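You operate a simulated robot arm through the tools that you are given. There is no shell and no other tool.

You run a simulated robot arm. Do the job below in one go: nothing can be reset, and whatever is moved stays where it is left.

JOB
Centre the training bar on its yellow mark and clamp it.
Fine: the red marker ends hanging down.

Only the result counts: the job must be done as asked and must still hold three seconds after the hand-in. Knocking over, shifting, dropping, spilling or breaking anything else fails it.

ROBOT AND FRAMES
A 6-joint arm with a two-finger gripper, fixed in place. Base frame: the origin is at the foot of the arm, x ahead of it, y to its left, z up. Units: cm, degrees, N and s.
Its first joint turns from -166.0 to 166.0 degrees. Payload 2.45 kg.
The tool frame sits at the grasp point between the pads (the TCP): z along the fingers, y along the line on which they close. The tips reach 2 cm beyond it. Largest opening 14 cm; the body of the gripper starts 16.8 cm behind the TCP.
Orientation is that of the tool frame in the base frame, as a unit quaternion [x, y, z, w]. With the fingers straight down and closing along the base's y, the tool's x points along the base's -x, its y along +y and its z along -z.

CONTROLS
- The arm moves only by the tool step_arm. Its arguments are lists of equal length, an entry for each row: "dp": the shift along the tool's x, y, z in cm, a list of three; "rot": the turn, a rotation vector about the tool's x, y, z in degrees, a list of three. In form: {"dp": [[tx, ty, tz], ...], "rot": [[ax, ay, az], ...]}. A call has 1 to 20 rows; each row is the pose to reach, as a shift and turn from the pose commanded when the call began, along the tool's axes at that moment. "jaw" is the finger opening in cm, from 0 to 14, set as the call begins (left out, the last holds). A row lasts 0.2 s, in which the tool goes at most 5 cm and 8.6 degrees; a call with a longer step from one row to the next is refused whole, and so is a gripper value outside its range. Where a pose cannot be reached the arm comes as near as it can. A force on the tool above 50 N (or 10 N above the force at the start of the call, whichever is more), or a blocked arm, ends the call early, and 0.2 s more pass. The fingers move at their own pace (about 4.5 cm/s each) and stop on an object; they squeeze with about 30 N. The grip force told is the motor's: it shows also when the fingers shut on nothing. Time passes only in rows, and 0.2 s behind the last, so rows that repeat a pose let the fingers close. It gives the time, the measured TCP pose, the force on the tool (base axes), the opening and the grip force at its end, in the units of the frame above (readings bear some noise), with the torque about the TCP (base axes, N m) and any sound that the robot's microphone picked up.
- Cameras (640 x 400 px; columns grow to the right, rows downward): "scene" is fixed at [40.1, 65.17, 162.86]; the picture's right is [-0.81, 0.58, 0.00], its down [0.57, 0.79, -0.21] and it looks along [-0.12, -0.17, -0.98] (base axes); focal length 214 px, centre (320, 200). "wrist" rides on the gripper at [7.8, 1.1, -20.9] in the tool frame; the picture's right is [-0.14, 0.99, 0.00], its down [-0.92, -0.13, -0.37] and it looks along [-0.37, -0.05, 0.93] (tool axes); focal length 280 px, centre (320, 200). There is no depth. A picture from a camera that has moved, and an enlarged one, comes with that camera's place and axes in the base frame and with its lens.
- grab_frame(camera): a new picture of that camera. It takes no simulated time.
- inspect(camera, box): a new picture of the part [left, top, right, bottom] of that camera's present view, enlarged. It takes no simulated time.
- close_job(): hands the job in; it is judged then, once.

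Places have to be worked out from the pictures, the camera data and where the tool is seen. Open the gripper and draw the arm clear of the work before you hand the job in, unless the task says otherwise.

The tools are called after "Request:" as name(argument=value, ...) on one line, values as JSON. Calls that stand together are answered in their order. step_arm: Moves the arm, as the interface text tells. Its arguments: {"type":"object","properties":{"dp":{"type":"array","items":{"type":"array","items":{"type":"number"}}},"rot":{"type":"array","items":{"type":"array","items":{"type":"number"}}},"jaw":{"type":"number"}},"required":["dp","rot"]} The other tools are called the same way: grab_frame (camera) takes a picture; inspect (camera, box) takes an enlarged picture of a part of a camera's view; close_job () hands the job in.

At the start:

```text
time_s: 0.0
position: [17.28, 47.45, 130.22]
orientation: [0.0, 1.0, 0.0, 0.001]
wrist_force: [0.2, 0.3, 0.4]
moment: [0.02, -0.03, 0.01]
gripper_width: 14.03
finger_force: 0.1
```

scene: 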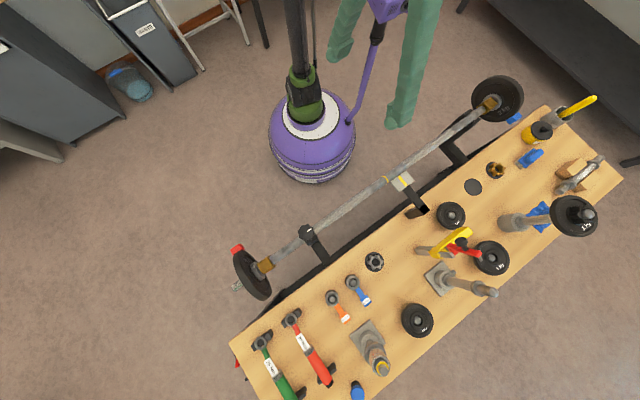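
wrist: 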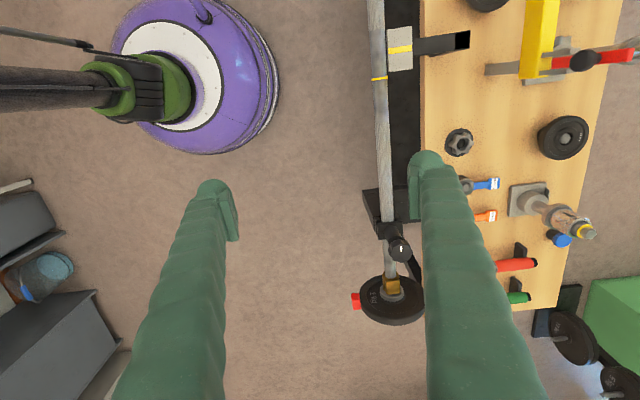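

I start by looking closely at the bar, its mark, and the clamp parts before moving anything.

Request:
inspect(camera="scene", box=[340, 130, 480, 230])

Request:
inspect(camera="scene", box=[220, 210, 360, 310])

Request:
inspect(camera="scene", box=[420, 60, 560, 160])

Request:
inspect(camera="wrist", box=[340, 0, 500, 120])

Request:
inspect(camera="wrist", box=[330, 160, 490, 340])

```text
4.00 times, centred on (410, 180) of scene
camera zoom: at [40.1, 65.17, 162.86], right [-0.81, 0.58, 0.0], down [0.57, 0.79, -0.21], along [-0.12, -0.17, -0.98], focal length 858 px, centre (-40, 280)
```

zoom: 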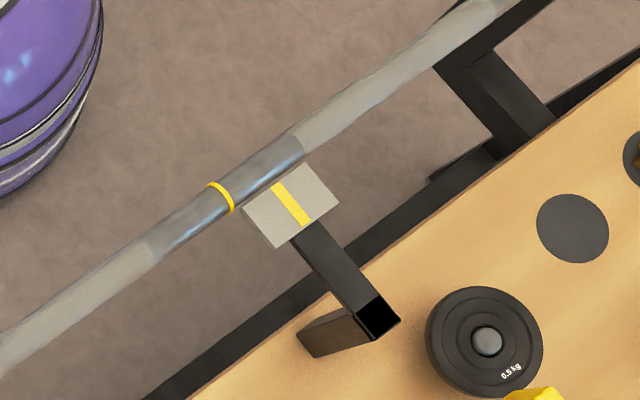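

```text
4.00 times, centred on (290, 260) of scene
camera zoom: at [40.1, 65.17, 162.86], right [-0.81, 0.58, 0.0], down [0.57, 0.79, -0.21], along [-0.12, -0.17, -0.98], focal length 858 px, centre (440, -40)
```

zoom: 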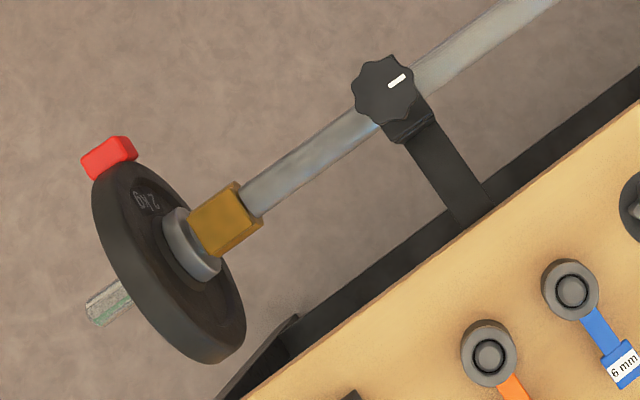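

```text
4.00 times, centred on (490, 110) of scene
camera zoom: at [40.1, 65.17, 162.86], right [-0.81, 0.58, 0.0], down [0.57, 0.79, -0.21], along [-0.12, -0.17, -0.98], focal length 858 px, centre (-360, 560)
```

zoom: 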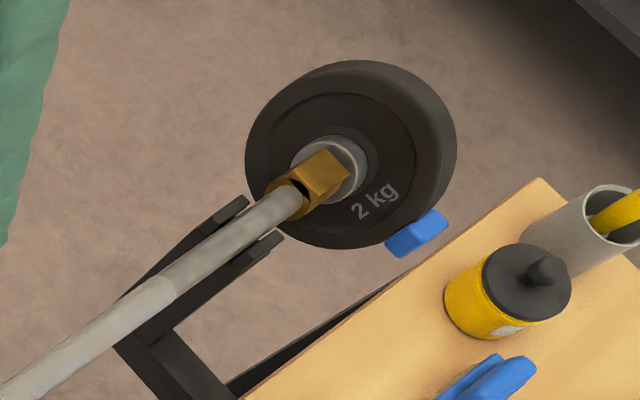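

```text
3.33 times, centred on (420, 60) of wrist
camera zoom: at [9.48, 48.45, 151.07], right [0.14, 0.99, 0.0], down [0.92, -0.13, 0.37], along [0.37, -0.05, -0.93], focal length 935 px, centre (-13, 667)
```

zoom: 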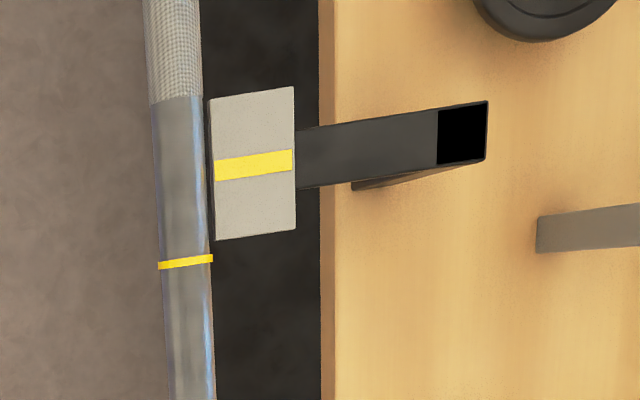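

```text
2.22 times, centred on (410, 250) of wrist
camera zoom: at [9.48, 48.45, 151.07], right [0.14, 0.99, 0.0], down [0.92, -0.13, 0.37], along [0.37, -0.05, -0.93], focal length 623 px, centre (120, 89)
```

zoom: 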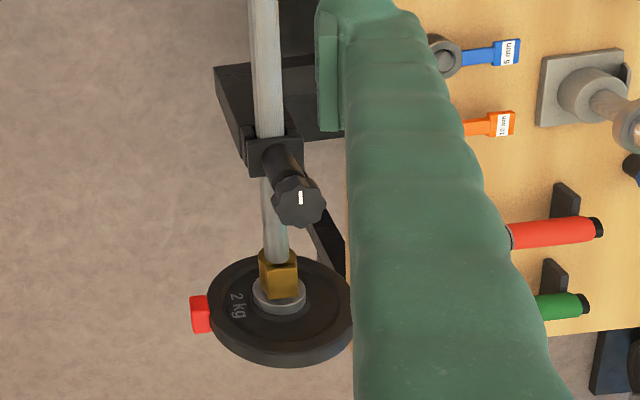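

The bar runs along base x at about y = 60, z ≈ 92. Its ring is near x ≈ 9.5 and the block mark near x ≈ 5.2, with a screw knob at about [41, 60, 103]. I move the arm high and clear to view the red end and the clamp.

Request:
step_arm(dp=[[-4, -1, 0], [-8, -2, 0], [-12, -3, 0], [-16, -4, 0], [-20, -5, 0], [-24, -6, 0]], rot=[[0, 0, 0], [0, 0, 0], [0, 0, 0], [0, 0, 0], [0, 0, 0], [0, 0, 0]])

```text
time_s: 1.4
position: [41.44, 41.28, 130.37]
orientation: [0.001, 1.0, 0.001, 0.0]
wrist_force: [-0.7, 0.4, 1.1]
moment: [0.04, -0.07, -0.01]
gripper_width: 14.03
finger_force: 0.0
```

I take wrist pictures from here to see the red end and the clamp.

Request:
grab_frame(camera="wrist")

Request:
grab_frame(camera="scene")

```text
taken
camera wrist: at [33.54, 42.35, 151.18], right [0.14, 0.99, 0.0], down [0.92, -0.13, 0.37], along [0.37, -0.05, -0.93], focal length 280 px, centre (320, 200)
```

wrist: 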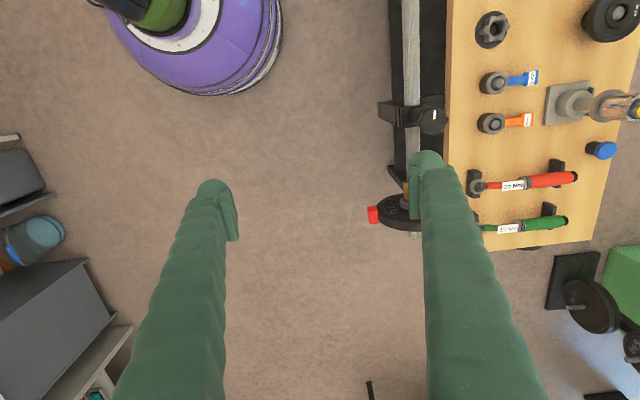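

```text
taken
```

scene: 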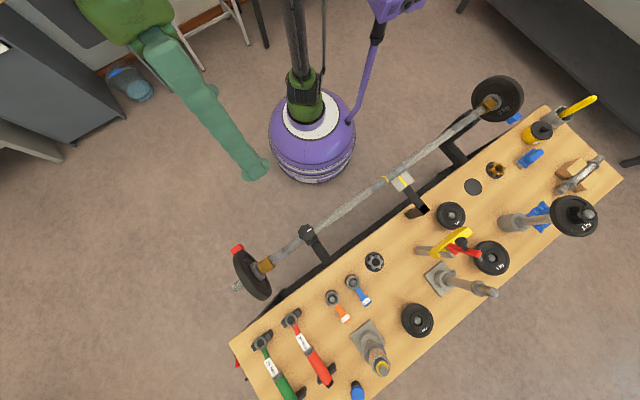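

The view from straight above hides the marker and clamp details. I tilt the tool to look across at the bar from the arm side, staying well back from it.

Request:
step_arm(dp=[[0, -1.5, 1.5], [0, -3, 3], [0, -4.5, 5], [0, -6, 7], [0, -7.5, 9], [0, -9, 11], [0, -10, 13], [0, -11, 15]], rot=[[-7.5, 0, 0], [-15, 0, 0], [-22.5, 0, 0], [-30, 0, 0], [-37.5, 0, 0], [-45, 0, 0], [-52.5, 0, 0], [-60, 0, 0]])

Request:
grab_frame(camera="wrist")

```text
time_s: 3.2
position: [41.44, 30.33, 115.23]
orientation: [0.0, 0.866, 0.501, 0.001]
wrist_force: [-0.6, 0.3, 0.7]
moment: [0.01, -0.06, 0.02]
gripper_width: 13.99
finger_force: 0.0
```

```text
taken
camera wrist: at [33.51, 12.73, 126.58], right [0.14, 0.49, 0.86], down [0.92, -0.38, 0.07], along [0.37, 0.78, -0.51], focal length 280 px, centre (320, 200)
```

wrist: 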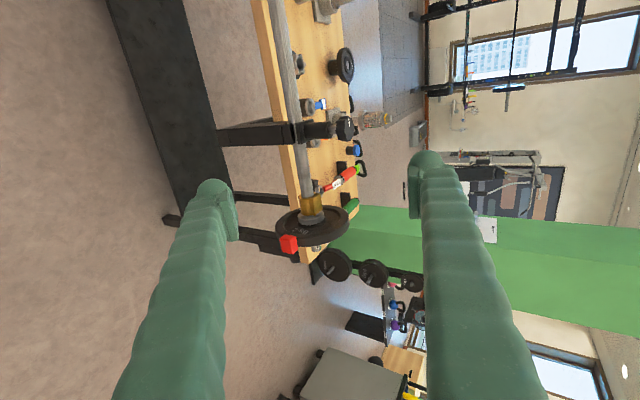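

The side view shows the clamp and the red-marked plate; I enlarge those parts.

Request:
inspect(camera="wrist", box=[210, 90, 370, 190])

Request:
inspect(camera="wrist", box=[250, 170, 370, 270])

Request:
inspect(camera="wrist", box=[200, 0, 360, 100])

```text
4.00 times, centred on (290, 140) of wrist
camera zoom: at [33.51, 12.73, 126.58], right [0.14, 0.49, 0.86], down [0.92, -0.38, 0.07], along [0.37, 0.78, -0.51], focal length 1122 px, centre (440, 440)
```

zoom: 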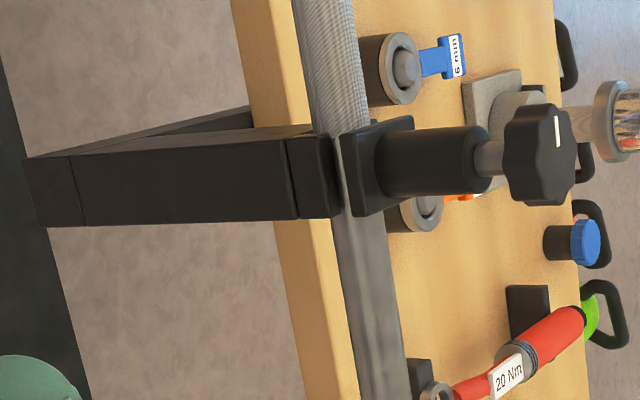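

```text
4.00 times, centred on (310, 220) of wrist
camera zoom: at [33.51, 12.73, 126.58], right [0.14, 0.49, 0.86], down [0.92, -0.38, 0.07], along [0.37, 0.78, -0.51], focal length 1122 px, centre (360, 120)
```

zoom: 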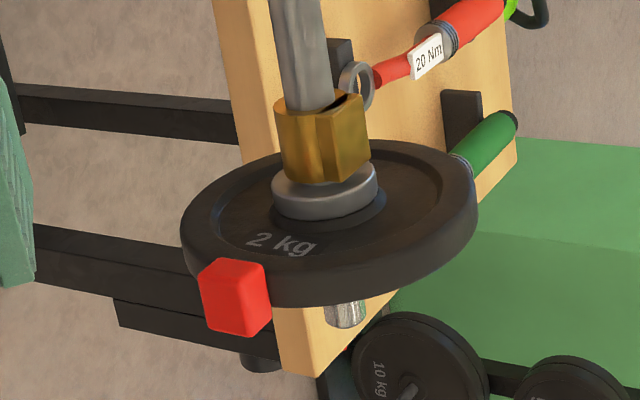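

```text
4.00 times, centred on (280, 50) of wrist
camera zoom: at [33.51, 12.73, 126.58], right [0.14, 0.49, 0.86], down [0.92, -0.38, 0.07], along [0.37, 0.78, -0.51], focal length 1122 px, centre (480, 800)
```

zoom: 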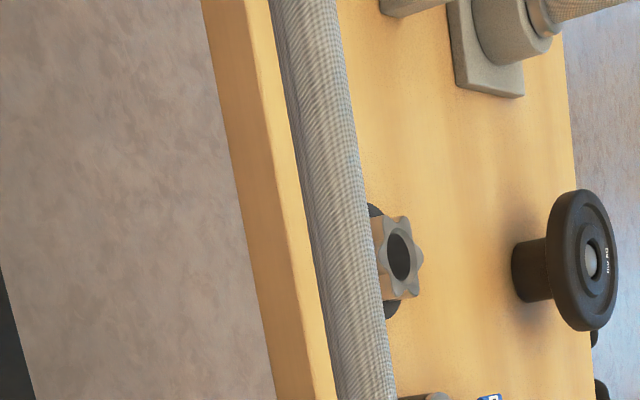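

The red marker sits at about [62, 51, 93], on the arm side of its plate, so the bar must turn about 90° with its top coming towards the arm. It must also slide about 4.3 cm in -x. I bring the tool upright above the bar at x ≈ 20 to measure the offset accurately.

Request:
step_arm(dp=[[2.38, 1.94, 2.69], [4.76, 3.88, 5.38], [7.13, 5.82, 8.07], [9.51, 7.76, 10.76], [11.89, 9.69, 13.44], [14.27, 11.63, 16.13], [16.64, 13.57, 18.82], [19.02, 15.51, 21.51], [21.4, 17.45, 24.2]], rot=[[6.67, 0, 0], [13.33, 0, 0], [20, 0, 0], [26.67, 0, 0], [33.33, 0, 0], [40, 0, 0], [46.67, 0, 0], [53.33, 0, 0], [60, 0, 0]], jaw=8)

Request:
grab_frame(camera="wrist")

```text
time_s: 5.2
position: [20.11, 60.0, 118.16]
orientation: [0.0, 1.0, -0.001, 0.003]
wrist_force: [-0.2, -0.9, 0.4]
moment: [0.17, 0.01, -0.02]
gripper_width: 7.99
finger_force: 0.0
```

```text
taken
camera wrist: at [12.21, 60.99, 139.08], right [0.14, 0.99, 0.0], down [0.92, -0.13, 0.37], along [0.37, -0.05, -0.93], focal length 280 px, centre (320, 200)
```

wrist: 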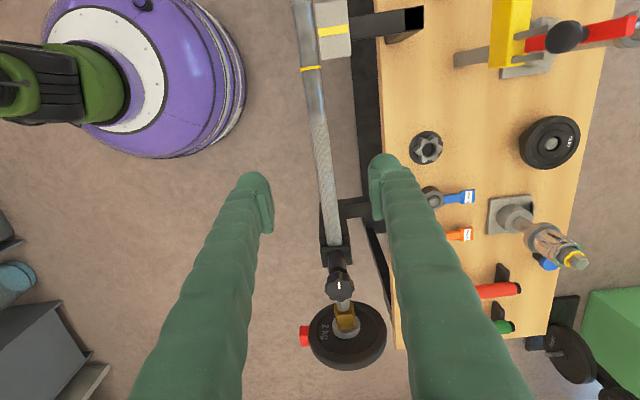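

The bar lies between the fingers. I enlarge the mark region and the clamp region to measure them.

Request:
inspect(camera="wrist", box=[260, 0, 420, 100])

Request:
inspect(camera="wrist", box=[260, 100, 420, 200])

Request:
inspect(camera="wrist", box=[270, 220, 430, 380])

```text
4.00 times, centred on (340, 50) of wrist
camera zoom: at [12.21, 60.99, 139.08], right [0.14, 0.99, 0.0], down [0.92, -0.13, 0.37], along [0.37, -0.05, -0.93], focal length 1122 px, centre (240, 800)
```

zoom: 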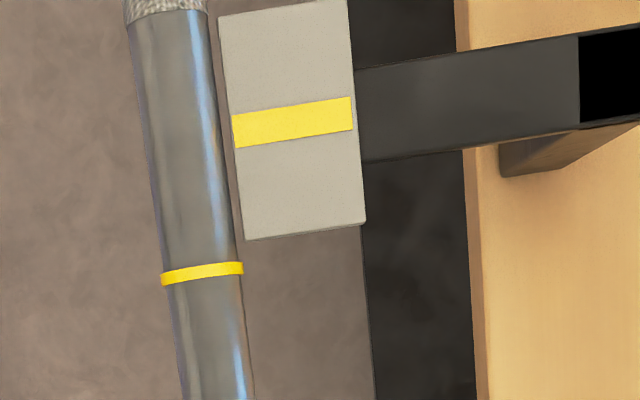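

```text
4.00 times, centred on (340, 150) of wrist
camera zoom: at [12.21, 60.99, 139.08], right [0.14, 0.99, 0.0], down [0.92, -0.13, 0.37], along [0.37, -0.05, -0.93], focal length 1122 px, centre (240, 400)
```

zoom: 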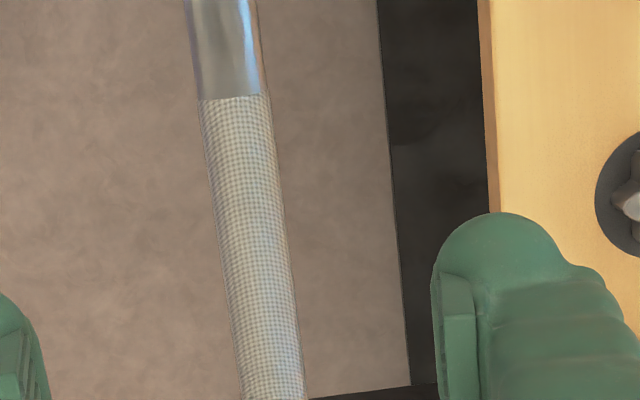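

```text
2.50 times, centred on (350, 300) of wrist
camera zoom: at [12.21, 60.99, 139.08], right [0.14, 0.99, 0.0], down [0.92, -0.13, 0.37], along [0.37, -0.05, -0.93], focal length 701 px, centre (245, -50)
```

zoom: 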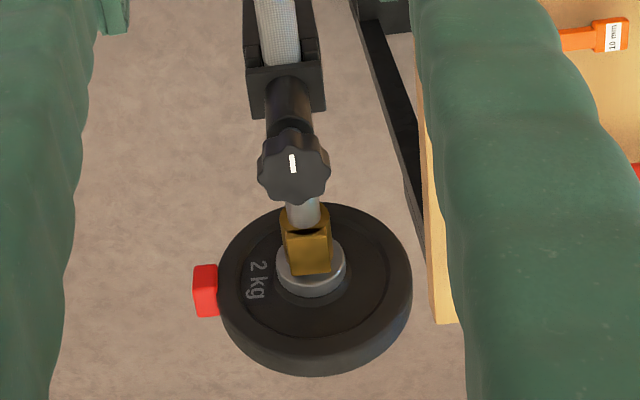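

The ring is at x ≈ 9.45 and the block mark at x ≈ 5.1, so the slide is about 4.35 cm in -x. The bar centre is near y = 60, z ≈ 91.8, with knurling from x ≈ 17.6. I descend with jaws open so the fingers straddle the knurl at x ≈ 20.

Request:
step_arm(dp=[[0, 0, 4], [0, 0, 8], [0, 0, 12], [0, 0, 16], [0, 0, 20], [0, 0, 23.5], [0, 0, 26.2]], rot=[[0, 0, 0], [0, 0, 0], [0, 0, 0], [0, 0, 0], [0, 0, 0], [0, 0, 0], [0, 0, 0]])

Request:
grab_frame(camera="wrist")

```text
time_s: 6.8
position: [20.03, 60.29, 91.96]
orientation: [0.0, 1.0, 0.001, 0.001]
wrist_force: [0.9, 0.3, -0.1]
moment: [0.0, 0.01, 0.0]
gripper_width: 8.0
finger_force: 0.0
```

```text
taken
camera wrist: at [12.25, 61.33, 112.89], right [0.14, 0.99, 0.0], down [0.92, -0.13, 0.37], along [0.37, -0.05, -0.93], focal length 280 px, centre (320, 200)
```

wrist: 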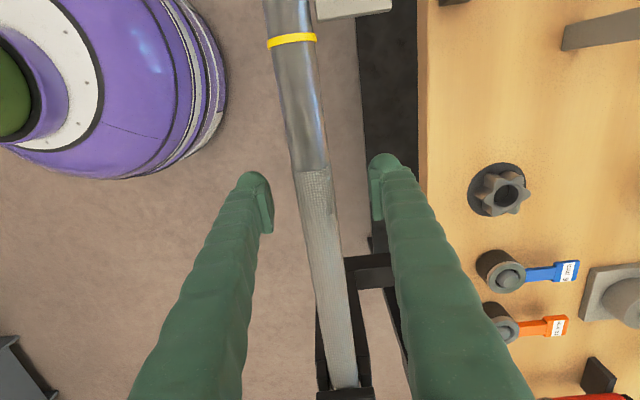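

The bar is centred between the fingers with nothing else in the way. I close on it.

Request:
step_arm(dp=[[0, 0, 0], [0, 0, 0], [0, 0, 0], [0, 0, 0], [0, 0, 0], [0, 0, 0]], rot=[[0, 0, 0], [0, 0, 0], [0, 0, 0], [0, 0, 0], [0, 0, 0], [0, 0, 0]], jaw=0)

```text
time_s: 8.4
position: [20.1, 60.01, 92.1]
orientation: [0.001, 1.0, -0.001, 0.001]
wrist_force: [1.2, -18.4, 5.3]
moment: [0.1, 0.1, 0.21]
gripper_width: 2.44
finger_force: 45.0
stopped in row 6: the force on the tool passed its limit at 52 N (the readings are from after the stop); the commanded pose is now the measured one
```

Closing pushed sideways: the bar now pushes the tool towards -y at about 18 N, so the bar's centre is slightly nearer the arm than the TCP. I ease the tool a little in -y and read the force.

Request:
step_arm(dp=[[0, -0.1, 0], [0, -0.2, 0], [0, -0.2, 0]], rot=[[0, 0, 0], [0, 0, 0], [0, 0, 0]])

Request:
grab_frame(camera="wrist")

Request:
grab_frame(camera="scene")

```text
time_s: 9.2
position: [20.1, 60.0, 91.95]
orientation: [0.001, 1.0, 0.0, 0.001]
wrist_force: [5.5, 2.4, 16.2]
moment: [0.03, -0.2, 0.16]
gripper_width: 2.38
finger_force: 44.7
```

```text
taken
camera wrist: at [12.26, 61.07, 112.93], right [0.14, 0.99, 0.0], down [0.92, -0.13, 0.37], along [0.37, -0.05, -0.93], focal length 280 px, centre (320, 200)
```

wrist: 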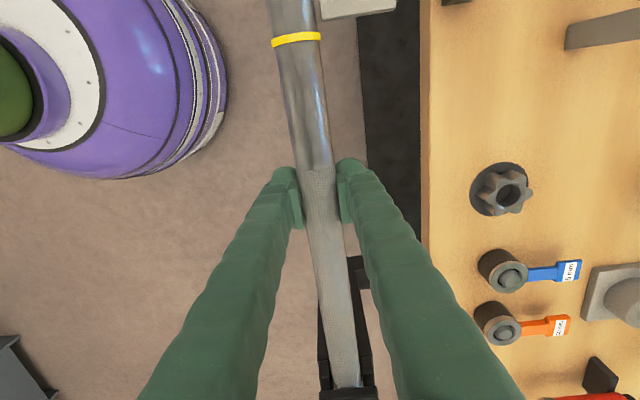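

```text
taken
```

scene: 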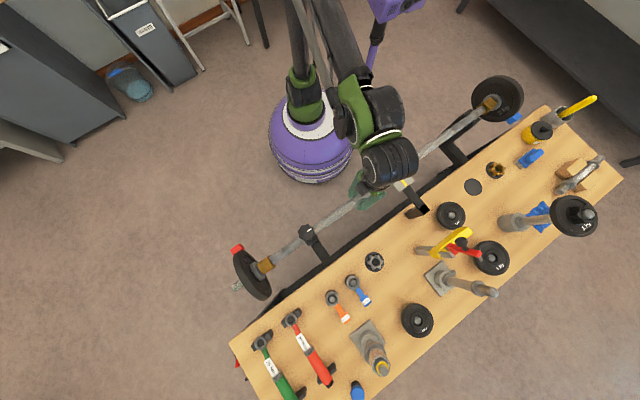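

Now the side load is gone but there is about 16 N of vertical load, so I raise a hair while trying a first small slide of 1 cm in -x.

Request:
step_arm(dp=[[0, 0, -0.1], [0.25, 0, -0.1], [0.5, 0, -0.1], [0.75, 0, -0.1], [1.0, 0, -0.1]], rot=[[0, 0, 0], [0, 0, 0], [0, 0, 0], [0, 0, 0], [0, 0, 0]])

Request:
grab_frame(camera="wrist")

```text
time_s: 10.4
position: [19.2, 60.02, 92.03]
orientation: [0.001, 1.0, 0.001, 0.002]
wrist_force: [31.0, 21.2, 1.1]
moment: [-0.19, -0.19, 0.08]
gripper_width: 2.39
finger_force: 45.3
```

```text
taken
camera wrist: at [11.38, 61.09, 112.98], right [0.14, 0.99, 0.0], down [0.92, -0.13, 0.37], along [0.37, -0.05, -0.93], focal length 280 px, centre (320, 200)
```

wrist: 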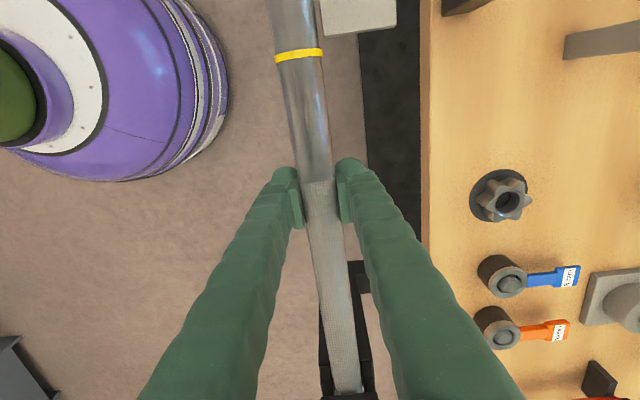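

The ring stayed at x ≈ 9.3 and the fingers slid along the bar at about 31 N, so the bar is held more firmly than by its weight alone. The clamp may already be tight. I let go, rise, and go to look at the knob.

Request:
step_arm(dp=[[0, 0, 0], [0, 0, 0], [0, 0, 0], [0, 0, 0]], rot=[[0, 0, 0], [0, 0, 0], [0, 0, 0], [0, 0, 0]], jaw=8)

Request:
step_arm(dp=[[0, 0, -4], [0, 0, -8], [0, 0, -13], [0, 0, -18], [0, 0, -23], [-4.5, 0, -26], [-9, 0, -26], [-13.5, 0, -26], [-18, 0, -26], [-22, 0, -26]], rot=[[0, 0, 0], [0, 0, 0], [0, 0, 0], [0, 0, 0], [0, 0, 0], [0, 0, 0], [0, 0, 0], [0, 0, 0], [0, 0, 0], [0, 0, 0]])

Request:
grab_frame(camera="wrist")

```text
time_s: 11.4
position: [18.97, 59.84, 92.05]
orientation: [0.001, 1.0, -0.002, 0.001]
wrist_force: [0.2, 0.4, 0.4]
moment: [0.05, 0.01, 0.0]
gripper_width: 8.01
finger_force: 0.0
```

```text
refused: row 6 steps farther than a row can; nothing moved
```

```text
taken
camera wrist: at [11.23, 60.97, 113.02], right [0.14, 0.99, 0.0], down [0.92, -0.13, 0.37], along [0.37, -0.05, -0.93], focal length 280 px, centre (320, 200)
```

wrist: 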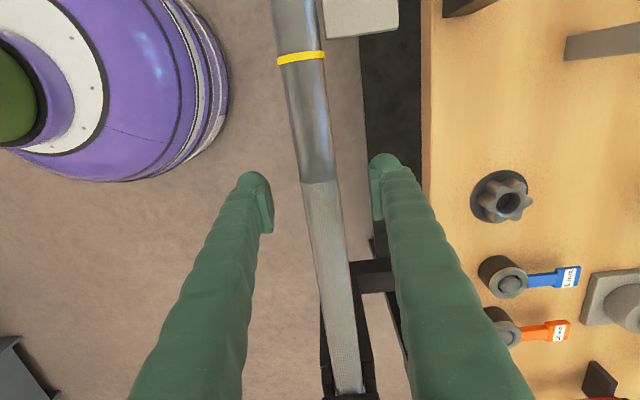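

The jaws are open and free, but the second call was refused for a too-long step. I redo it with shorter steps, going up first and then over to the knob.

Request:
step_arm(dp=[[0, 0, -4], [0, 0, -8], [0, 0, -12], [0, 0, -16], [0, 0, -20], [0, 0, -24], [-3, 0, -26], [-7, 0, -26], [-11, 0, -26], [-15, 0, -26], [-19, 0, -26], [-22, 0, -26]], rot=[[0, 0, 0], [0, 0, 0], [0, 0, 0], [0, 0, 0], [0, 0, 0], [0, 0, 0], [0, 0, 0], [0, 0, 0], [0, 0, 0], [0, 0, 0], [0, 0, 0], [0, 0, 0]])

Request:
grab_frame(camera="wrist")

Request:
inspect(camera="wrist", box=[270, 120, 400, 220])

```text
time_s: 14.0
position: [41.1, 59.8, 118.02]
orientation: [0.0, 1.0, -0.002, 0.0]
wrist_force: [0.1, 0.0, 0.2]
moment: [-0.02, -0.07, 0.02]
gripper_width: 8.02
finger_force: 0.0
```

```text
taken
camera wrist: at [33.24, 60.96, 138.94], right [0.14, 0.99, 0.0], down [0.92, -0.13, 0.37], along [0.37, -0.05, -0.93], focal length 280 px, centre (320, 200)
```

wrist: 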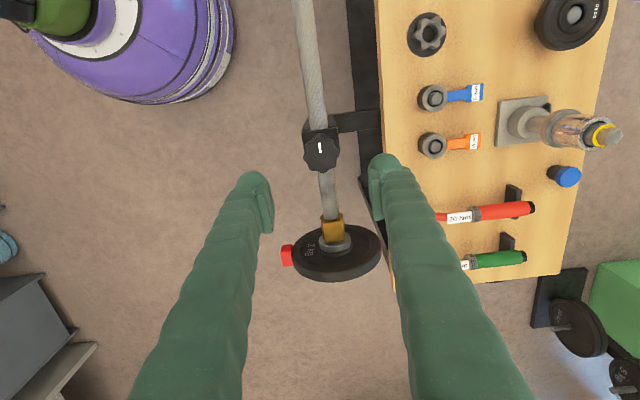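

```text
4.00 times, centred on (335, 170) of wrist
camera zoom: at [33.24, 60.96, 138.94], right [0.14, 0.99, 0.0], down [0.92, -0.13, 0.37], along [0.37, -0.05, -0.93], focal length 1122 px, centre (260, 320)
```

zoom: 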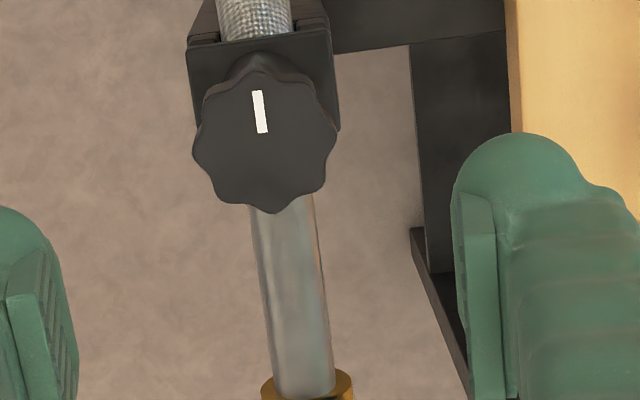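

The knob centre is near [41.35, 60.0], about 4.6 cm across with its top near z ≈ 103. I lower the open jaws around it, correcting by 0.25 cm in x and 0.2 cm in y.

Request:
step_arm(dp=[[-0.1, 0.1, 3], [-0.25, 0.2, 6], [-0.25, 0.2, 9], [-0.25, 0.2, 12], [-0.25, 0.2, 14], [-0.25, 0.2, 15.8]], rot=[[0, 0, 0], [0, 0, 0], [0, 0, 0], [0, 0, 0], [0, 0, 0], [0, 0, 0]])

Request:
grab_frame(camera="wrist")

Request:
inspect(camera="wrist", box=[220, 120, 420, 260])

```text
time_s: 15.4
position: [41.26, 60.02, 102.29]
orientation: [0.001, 1.0, -0.001, 0.001]
wrist_force: [0.7, 0.4, 0.1]
moment: [-0.01, 0.0, 0.02]
gripper_width: 7.97
finger_force: 0.0
```

```text
taken
camera wrist: at [33.48, 61.25, 123.15], right [0.14, 0.99, 0.0], down [0.92, -0.13, 0.37], along [0.37, -0.05, -0.93], focal length 280 px, centre (320, 200)
```

wrist: 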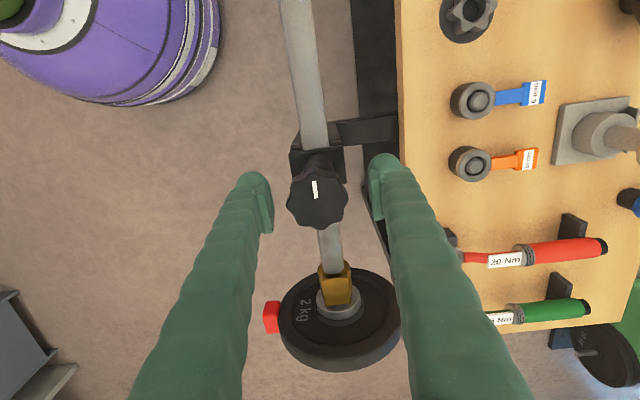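

```text
2.86 times, centred on (320, 190) of wrist
camera zoom: at [33.48, 61.25, 123.15], right [0.14, 0.99, 0.0], down [0.92, -0.13, 0.37], along [0.37, -0.05, -0.93], focal length 801 px, centre (320, 229)
```

zoom: 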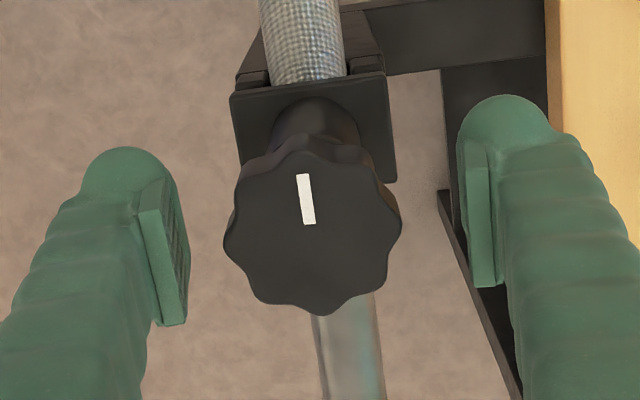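

The knob centre appears about 0.2 cm further in x and 0.15 cm lower in y than the TCP. I correct that and close on the knob.

Request:
step_arm(dp=[[-0.2, -0.15, 0], [-0.2, -0.15, 0], [-0.2, -0.15, 0], [-0.2, -0.15, 0], [-0.2, -0.15, 0]], rot=[[0, 0, 0], [0, 0, 0], [0, 0, 0], [0, 0, 0], [0, 0, 0]], jaw=3)

Request:
grab_frame(camera="wrist")

```text
time_s: 16.6
position: [41.51, 60.01, 102.28]
orientation: [0.001, 1.0, -0.001, 0.001]
wrist_force: [-1.6, -3.8, -7.2]
moment: [0.04, -0.08, -0.01]
gripper_width: 4.28
finger_force: 44.6
```

```text
taken
camera wrist: at [33.69, 61.1, 123.18], right [0.14, 0.99, 0.0], down [0.92, -0.13, 0.37], along [0.37, -0.05, -0.93], focal length 280 px, centre (320, 200)
```

wrist: 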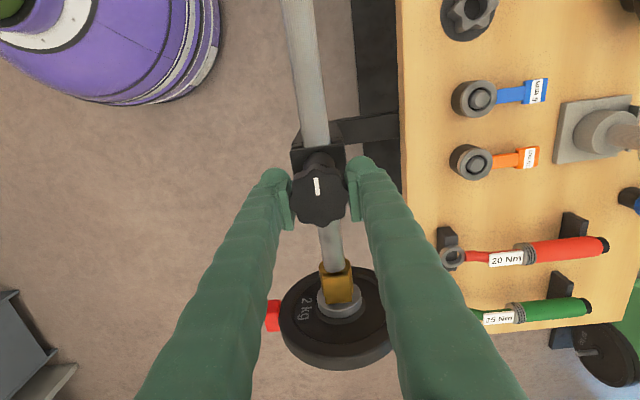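

The knob is held with little side load. I test it with a small anticlockwise (loosening) turn of 16° and read the torque about z.

Request:
step_arm(dp=[[0, 0, 0], [0, 0, 0], [0, 0, 0], [0, 0, 0]], rot=[[0, 0, -4], [0, 0, -8], [0, 0, -12], [0, 0, -16]])

Request:
inspect(camera="wrist", box=[220, 120, 420, 260])

```text
time_s: 17.6
position: [41.51, 60.13, 102.43]
orientation: [-0.14, 0.99, 0.001, 0.001]
wrist_force: [2.9, 16.7, 7.4]
moment: [-0.32, 0.23, -0.09]
gripper_width: 4.26
finger_force: 45.4
```

```text
2.86 times, centred on (320, 190) of wrist
camera zoom: at [33.67, 59.01, 123.18], right [-0.14, 0.99, 0.0], down [0.92, 0.13, 0.37], along [0.37, 0.05, -0.93], focal length 801 px, centre (320, 229)
```

zoom: 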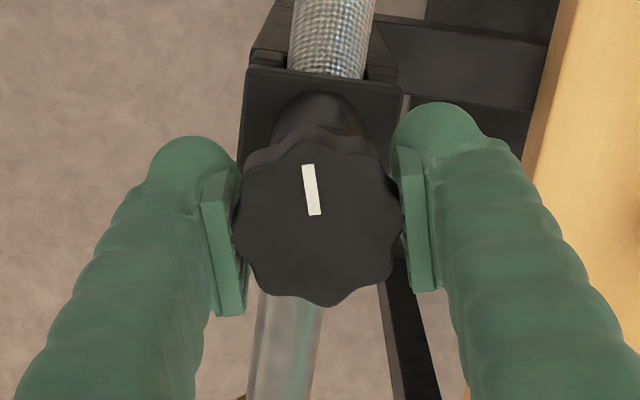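

The knob turned with the tool and there was little torque. I now turn it back clockwise past its original angle, to feel whether a tight stop lies in that direction.

Request:
step_arm(dp=[[0, 0, 0], [0, 0, 0], [0, 0, 0], [0, 0, 0]], rot=[[0, 0, 4], [0, 0, 8], [0, 0, 12], [0, 0, 16]])

Request:
step_arm(dp=[[0, 0, 0], [0, 0, 0], [0, 0, 0]], rot=[[0, 0, 4], [0, 0, 8], [0, 0, 12]])

Request:
inspect(camera="wrist", box=[220, 120, 420, 260])

```text
time_s: 18.6
position: [41.53, 59.91, 102.26]
orientation: [0.0, 1.0, -0.001, 0.001]
wrist_force: [3.6, 18.4, 10.7]
moment: [-0.4, 0.08, -0.02]
gripper_width: 4.22
finger_force: 44.8
```

```text
time_s: 19.4
position: [41.58, 59.88, 102.28]
orientation: [0.107, 0.994, -0.001, 0.0]
wrist_force: [-0.3, -2.6, -4.0]
moment: [-0.02, -0.16, 0.85]
gripper_width: 4.21
finger_force: 45.5
```

```text
2.86 times, centred on (320, 190) of wrist
camera zoom: at [34.1, 62.61, 123.17], right [0.34, 0.94, 0.0], down [0.87, -0.32, 0.37], along [0.35, -0.13, -0.93], focal length 801 px, centre (320, 229)
```

zoom: 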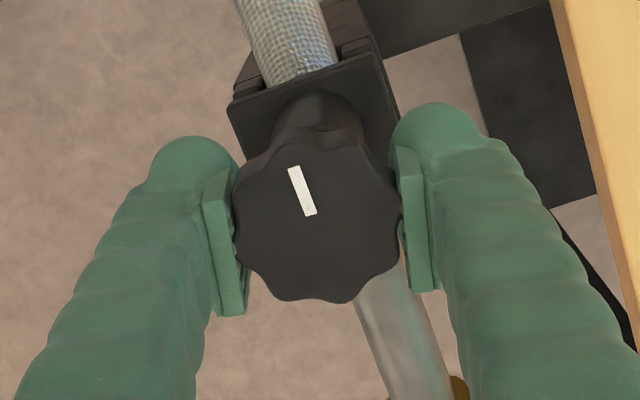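

Clockwise the torque rose to 0.85 Nm and the knob slipped in the fingers, so the clamp was already tight at the start. It must be loosened before the bar can move, so I turn anticlockwise by a larger angle.

Request:
step_arm(dp=[[0, 0, 0], [0, 0, 0], [0, 0, 0], [0, 0, 0], [0, 0, 0], [0, 0, 0], [0, 0, 0], [0, 0, 0], [0, 0, 0], [0, 0, 0], [0, 0, 0], [0, 0, 0]], rot=[[0, 0, -8], [0, 0, -16], [0, 0, -24], [0, 0, -32], [0, 0, -40], [0, 0, -48], [0, 0, -56], [0, 0, -64], [0, 0, -72], [0, 0, -80], [0, 0, -88], [0, 0, -96]])

Request:
grab_frame(camera="wrist")

Request:
grab_frame(camera="scene")

```text
time_s: 21.1
position: [41.3, 60.35, 102.27]
orientation: [-0.39, 0.921, 0.001, 0.001]
wrist_force: [-10.9, 26.2, -0.6]
moment: [-0.11, -0.06, -0.1]
gripper_width: 4.21
finger_force: 45.3
stopped in row 8: the force on the tool passed its limit at 54 N (the readings are from after the stop); the commanded pose is now the measured one
```

```text
taken
camera wrist: at [35.09, 55.38, 123.1], right [-0.61, 0.79, 0.0], down [0.73, 0.57, 0.37], along [0.29, 0.23, -0.93], focal length 280 px, centre (320, 200)
```

wrist: 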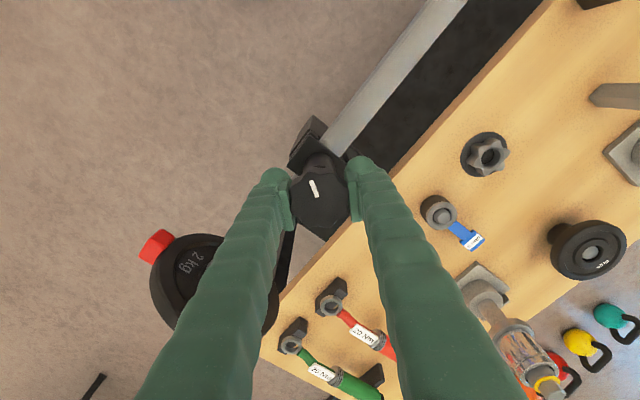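

```text
taken
```

scene: 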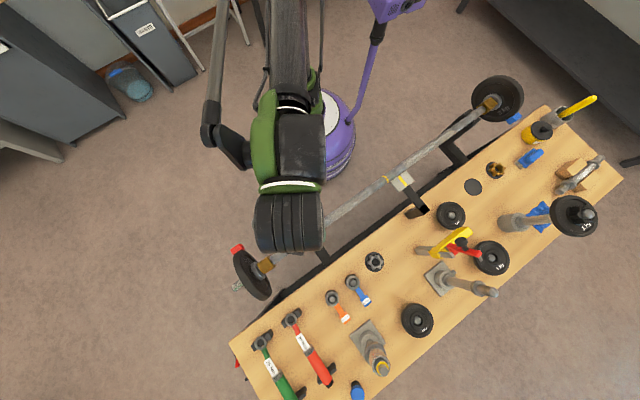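

The turn stopped because an off-centre grip built up side force of about 26 N along the closing line. I nudge the tool along its own y to relieve it, which also tells me where the knob's axis is.

Request:
step_arm(dp=[[0, 0.05, 0], [0, 0.1, 0], [0, 0.1, 0]], rot=[[0, 0, 0], [0, 0, 0], [0, 0, 0]])

```text
time_s: 21.9
position: [41.27, 60.3, 102.27]
orientation: [-0.388, 0.922, 0.0, 0.0]
wrist_force: [-6.5, 34.1, 4.3]
moment: [-0.32, -0.56, -0.12]
gripper_width: 4.16
finger_force: 45.1
```

The force did not relieve, so I open the jaws slightly to reset and then re-measure where the knob sits between the fingers.

Request:
step_arm(dp=[[0, 0, 0], [0, 0, 0], [0, 0, 0]], rot=[[0, 0, 0], [0, 0, 0], [0, 0, 0]], jaw=6.5)

Request:
inspect(camera="wrist", box=[220, 120, 420, 260])

```text
time_s: 22.7
position: [41.41, 60.06, 102.26]
orientation: [-0.389, 0.921, 0.0, 0.0]
wrist_force: [0.0, -0.4, 0.8]
moment: [-0.04, 0.0, 0.0]
gripper_width: 6.47
finger_force: 0.0
```

```text
2.86 times, centred on (320, 190) of wrist
camera zoom: at [35.15, 55.2, 123.16], right [-0.61, 0.79, 0.0], down [0.73, 0.57, 0.37], along [0.29, 0.23, -0.93], focal length 801 px, centre (320, 229)
```

zoom: 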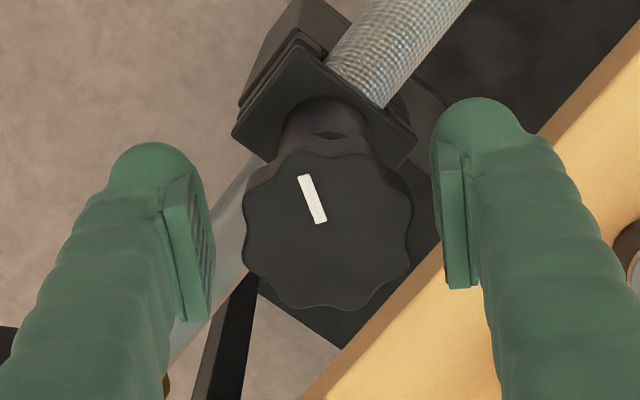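

Comparing the views, the knob's top is nearer z ≈ 104.5 and its axis near [41.0, 60.0], so my grip was about 0.4 cm off. I recentre, rise 0.7 cm, and swing the open jaws clockwise to get a longer loosening stroke.

Request:
step_arm(dp=[[0.33, 0.25, -0.7], [0.33, 0.25, -0.7], [0.33, 0.25, -0.7], [0.33, 0.25, -0.7], [0.33, 0.25, -0.7], [0.33, 0.25, -0.7], [0.33, 0.25, -0.7], [0.33, 0.25, -0.7], [0.33, 0.25, -0.7], [0.33, 0.25, -0.7], [0.33, 0.25, -0.7], [0.33, 0.25, -0.7], [0.33, 0.25, -0.7], [0.33, 0.25, -0.7], [0.33, 0.25, -0.7]], rot=[[0, 0, 0], [0, 0, 8], [0, 0, 16], [0, 0, 24], [0, 0, 32], [0, 0, 40], [0, 0, 48], [0, 0, 56], [0, 0, 64], [0, 0, 72], [0, 0, 80], [0, 0, 88], [0, 0, 96], [0, 0, 104], [0, 0, 112]], jaw=7.5)

Request:
inspect(camera="wrist", box=[220, 120, 420, 260])

```text
time_s: 25.9
position: [40.86, 59.91, 103.02]
orientation: [0.547, 0.837, 0.001, 0.0]
wrist_force: [0.0, 0.2, 0.1]
moment: [-0.04, -0.03, -0.02]
gripper_width: 7.48
finger_force: 0.2
```

```text
2.86 times, centred on (320, 190) of wrist
camera zoom: at [38.82, 67.62, 123.94], right [0.96, 0.27, 0.0], down [0.25, -0.9, 0.37], along [0.1, -0.35, -0.93], focal length 801 px, centre (320, 229)
```

zoom: 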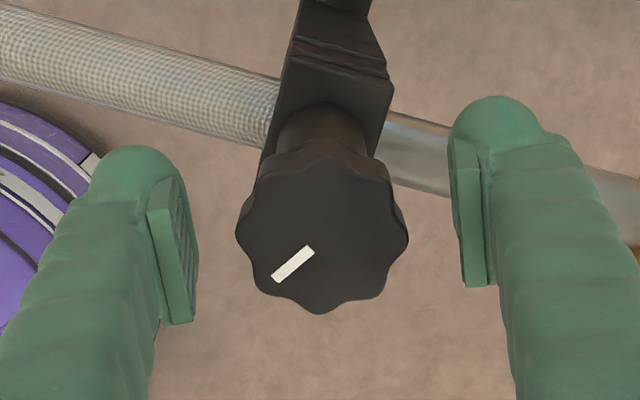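

The knob sits centred between the fingers now. I close on it here and check the side forces before turning.

Request:
step_arm(dp=[[0, 0, 0], [0, 0, 0], [0, 0, 0], [0, 0, 0]], rot=[[0, 0, 0], [0, 0, 0], [0, 0, 0], [0, 0, 0]], jaw=3)

```text
time_s: 26.9
position: [41.06, 60.02, 103.13]
orientation: [0.546, 0.838, 0.0, 0.0]
wrist_force: [5.2, 3.8, 3.7]
moment: [-0.03, 0.07, 0.0]
gripper_width: 4.13
finger_force: 42.3
```

Side forces are small (5 and 4 N). I turn the knob anticlockwise by 112° from here.

Request:
step_arm(dp=[[0, 0, 0], [0, 0, 0], [0, 0, 0], [0, 0, 0], [0, 0, 0], [0, 0, 0], [0, 0, 0], [0, 0, 0], [0, 0, 0], [0, 0, 0], [0, 0, 0], [0, 0, 0], [0, 0, 0], [0, 0, 0]], rot=[[0, 0, -8], [0, 0, -16], [0, 0, -24], [0, 0, -32], [0, 0, -40], [0, 0, -48], [0, 0, -56], [0, 0, -64], [0, 0, -72], [0, 0, -80], [0, 0, -88], [0, 0, -96], [0, 0, -104], [0, 0, -112]])

Request:
inspect(camera="wrist", box=[220, 120, 420, 260])

```text
time_s: 29.9
position: [40.93, 59.89, 103.08]
orientation: [-0.389, 0.921, -0.001, 0.0]
wrist_force: [-10.1, -29.9, -20.1]
moment: [0.39, -0.01, -0.05]
gripper_width: 4.13
finger_force: 45.3
```

```text
2.86 times, centred on (320, 190) of wrist
camera zoom: at [34.74, 55.08, 123.92], right [-0.61, 0.79, 0.0], down [0.73, 0.57, 0.37], along [0.29, 0.23, -0.93], focal length 801 px, centre (320, 229)
```

zoom: 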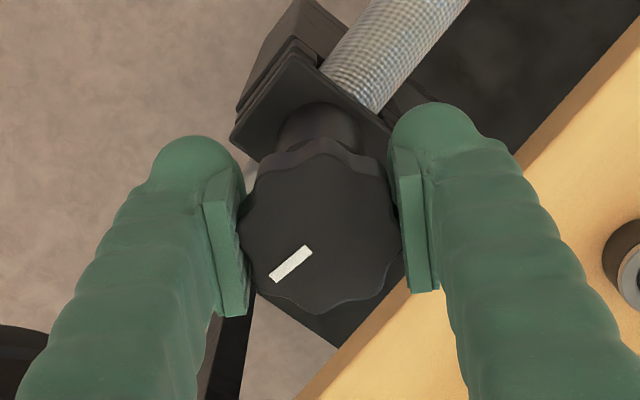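

The knob turned 112° without slipping, about 170° loosened in total. Some side load built up, so I open, swing back, and take one more loosening stroke with a slightly corrected centre.

Request:
step_arm(dp=[[0, 0, 0], [0, 0, 0], [0, 0, 0]], rot=[[0, 0, 0], [0, 0, 0], [0, 0, 0]], jaw=7.5)

Request:
inspect(camera="wrist", box=[220, 120, 420, 260])

```text
time_s: 30.7
position: [40.84, 60.11, 103.12]
orientation: [-0.389, 0.921, 0.0, 0.001]
wrist_force: [0.0, -0.4, 0.2]
moment: [0.01, 0.0, -0.01]
gripper_width: 7.51
finger_force: 0.0
```

```text
2.86 times, centred on (320, 190) of wrist
camera zoom: at [34.71, 55.24, 123.9], right [-0.61, 0.79, 0.0], down [0.73, 0.57, 0.37], along [0.29, 0.23, -0.93], focal length 801 px, centre (320, 229)
```

zoom: 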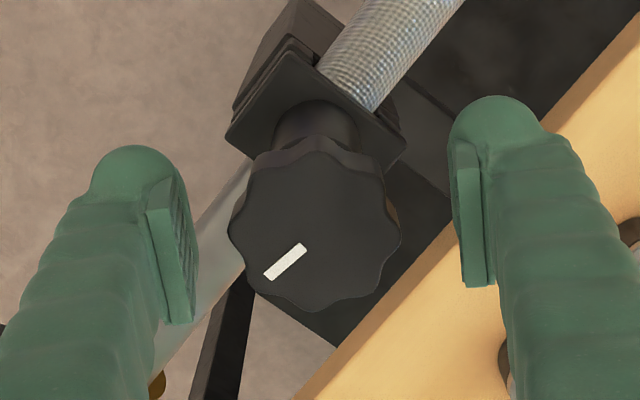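

The knob axis works out near [41.07, 59.87]. I shift by that small amount, swing back clockwise with open jaws, and close again.

Request:
step_arm(dp=[[0.03, -0.19, 0], [0.03, -0.19, 0], [0.03, -0.19, 0], [0.03, -0.19, 0], [0.03, -0.19, 0], [0.03, -0.19, 0], [0.03, -0.19, 0], [0.03, -0.19, 0], [0.03, -0.19, 0], [0.03, -0.19, 0], [0.03, -0.19, 0], [0.03, -0.19, 0], [0.03, -0.19, 0], [0.03, -0.19, 0], [0.03, -0.19, 0]], rot=[[0, 0, 0], [0, 0, 8], [0, 0, 16], [0, 0, 24], [0, 0, 32], [0, 0, 40], [0, 0, 48], [0, 0, 56], [0, 0, 64], [0, 0, 72], [0, 0, 80], [0, 0, 88], [0, 0, 96], [0, 0, 104], [0, 0, 112]])

Request:
step_arm(dp=[[0, 0, 0], [0, 0, 0], [0, 0, 0], [0, 0, 0]], rot=[[0, 0, 0], [0, 0, 0], [0, 0, 0], [0, 0, 0]], jaw=3)

Request:
step_arm(dp=[[0, 0, 0], [0, 0, 0], [0, 0, 0], [0, 0, 0], [0, 0, 0], [0, 0, 0], [0, 0, 0], [0, 0, 0], [0, 0, 0], [0, 0, 0], [0, 0, 0], [0, 0, 0], [0, 0, 0], [0, 0, 0]], rot=[[0, 0, -8], [0, 0, -16], [0, 0, -24], [0, 0, -32], [0, 0, -40], [0, 0, -48], [0, 0, -56], [0, 0, -64], [0, 0, -72], [0, 0, -80], [0, 0, -88], [0, 0, -96], [0, 0, -104], [0, 0, -112]])

Request:
inspect(camera="wrist", box=[220, 120, 420, 260])

```text
time_s: 33.9
position: [41.08, 59.9, 103.04]
orientation: [0.548, 0.837, 0.0, 0.0]
wrist_force: [0.6, -0.6, -0.4]
moment: [-0.03, -0.01, 0.01]
gripper_width: 7.52
finger_force: 0.1
```

```text
time_s: 34.9
position: [41.09, 59.99, 103.08]
orientation: [0.547, 0.837, 0.0, 0.0]
wrist_force: [-5.1, -5.1, -3.1]
moment: [0.03, -0.1, 0.03]
gripper_width: 4.12
finger_force: 42.1
```

```text
time_s: 37.9
position: [40.97, 59.96, 102.81]
orientation: [-0.39, 0.921, 0.001, 0.0]
wrist_force: [-9.1, 15.8, -0.3]
moment: [-0.28, -0.09, -0.74]
gripper_width: 4.16
finger_force: 44.8
```

```text
2.86 times, centred on (320, 190) of wrist
camera zoom: at [34.81, 55.12, 123.84], right [-0.61, 0.79, 0.0], down [0.73, 0.57, 0.37], along [0.29, 0.23, -0.93], focal length 801 px, centre (320, 229)
```

zoom: 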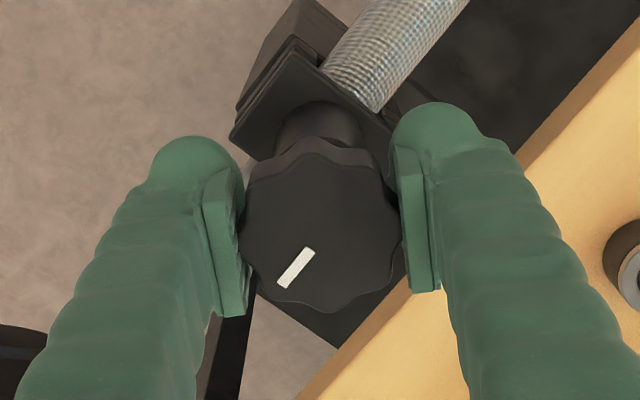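

The torque rose to -0.74 Nm and the knob slipped, only about 15° further: the loosening end stop is about 183° from the tight position. The clamp is now fully open, so I release the knob and rise.

Request:
step_arm(dp=[[0, 0, 0], [0, 0, 0], [0, 0, 0]], rot=[[0, 0, 0], [0, 0, 0], [0, 0, 0]], jaw=8)

Request:
step_arm(dp=[[0, 0, -4], [0, 0, -8], [0, 0, -12], [0, 0, -15], [0, 0, -15], [0, 0, -15], [0, 0, -15], [0, 0, -15], [0, 0, -15], [0, 0, -15]], rot=[[0, 0, 0], [0, 0, 0], [0, 0, 0], [0, 0, 6], [0, 0, 14], [0, 0, 22], [0, 0, 30], [0, 0, 38], [0, 0, 43], [0, 0, 46]])

Request:
grab_frame(camera="wrist")

Request:
inspect(camera="scene", box=[220, 210, 360, 310])

```text
time_s: 38.7
position: [41.19, 59.97, 103.01]
orientation: [-0.389, 0.921, 0.0, 0.0]
wrist_force: [-0.1, 0.6, -0.3]
moment: [-0.03, 0.01, -0.01]
gripper_width: 8.01
finger_force: 0.1
```

```text
time_s: 40.9
position: [41.2, 59.84, 117.94]
orientation: [0.003, 1.0, 0.001, 0.0]
wrist_force: [0.7, 0.1, -0.1]
moment: [0.01, 0.04, 0.01]
gripper_width: 8.0
finger_force: 0.1
```

```text
taken
camera wrist: at [33.34, 60.97, 138.9], right [0.14, 0.99, 0.0], down [0.92, -0.13, 0.37], along [0.36, -0.05, -0.93], focal length 280 px, centre (320, 200)
```

wrist: 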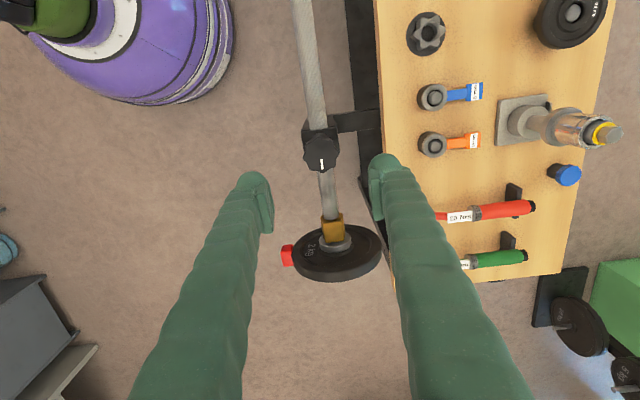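

```text
4.00 times, centred on (290, 260) of scene
camera zoom: at [40.1, 65.17, 162.86], right [-0.81, 0.58, 0.0], down [0.57, 0.79, -0.21], along [-0.12, -0.17, -0.98], focal length 858 px, centre (440, -40)
```

zoom: 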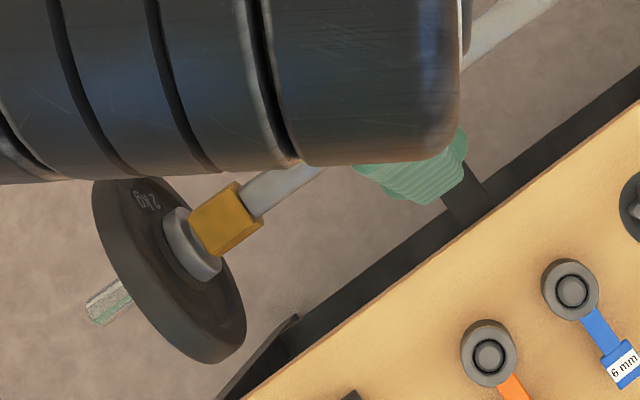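

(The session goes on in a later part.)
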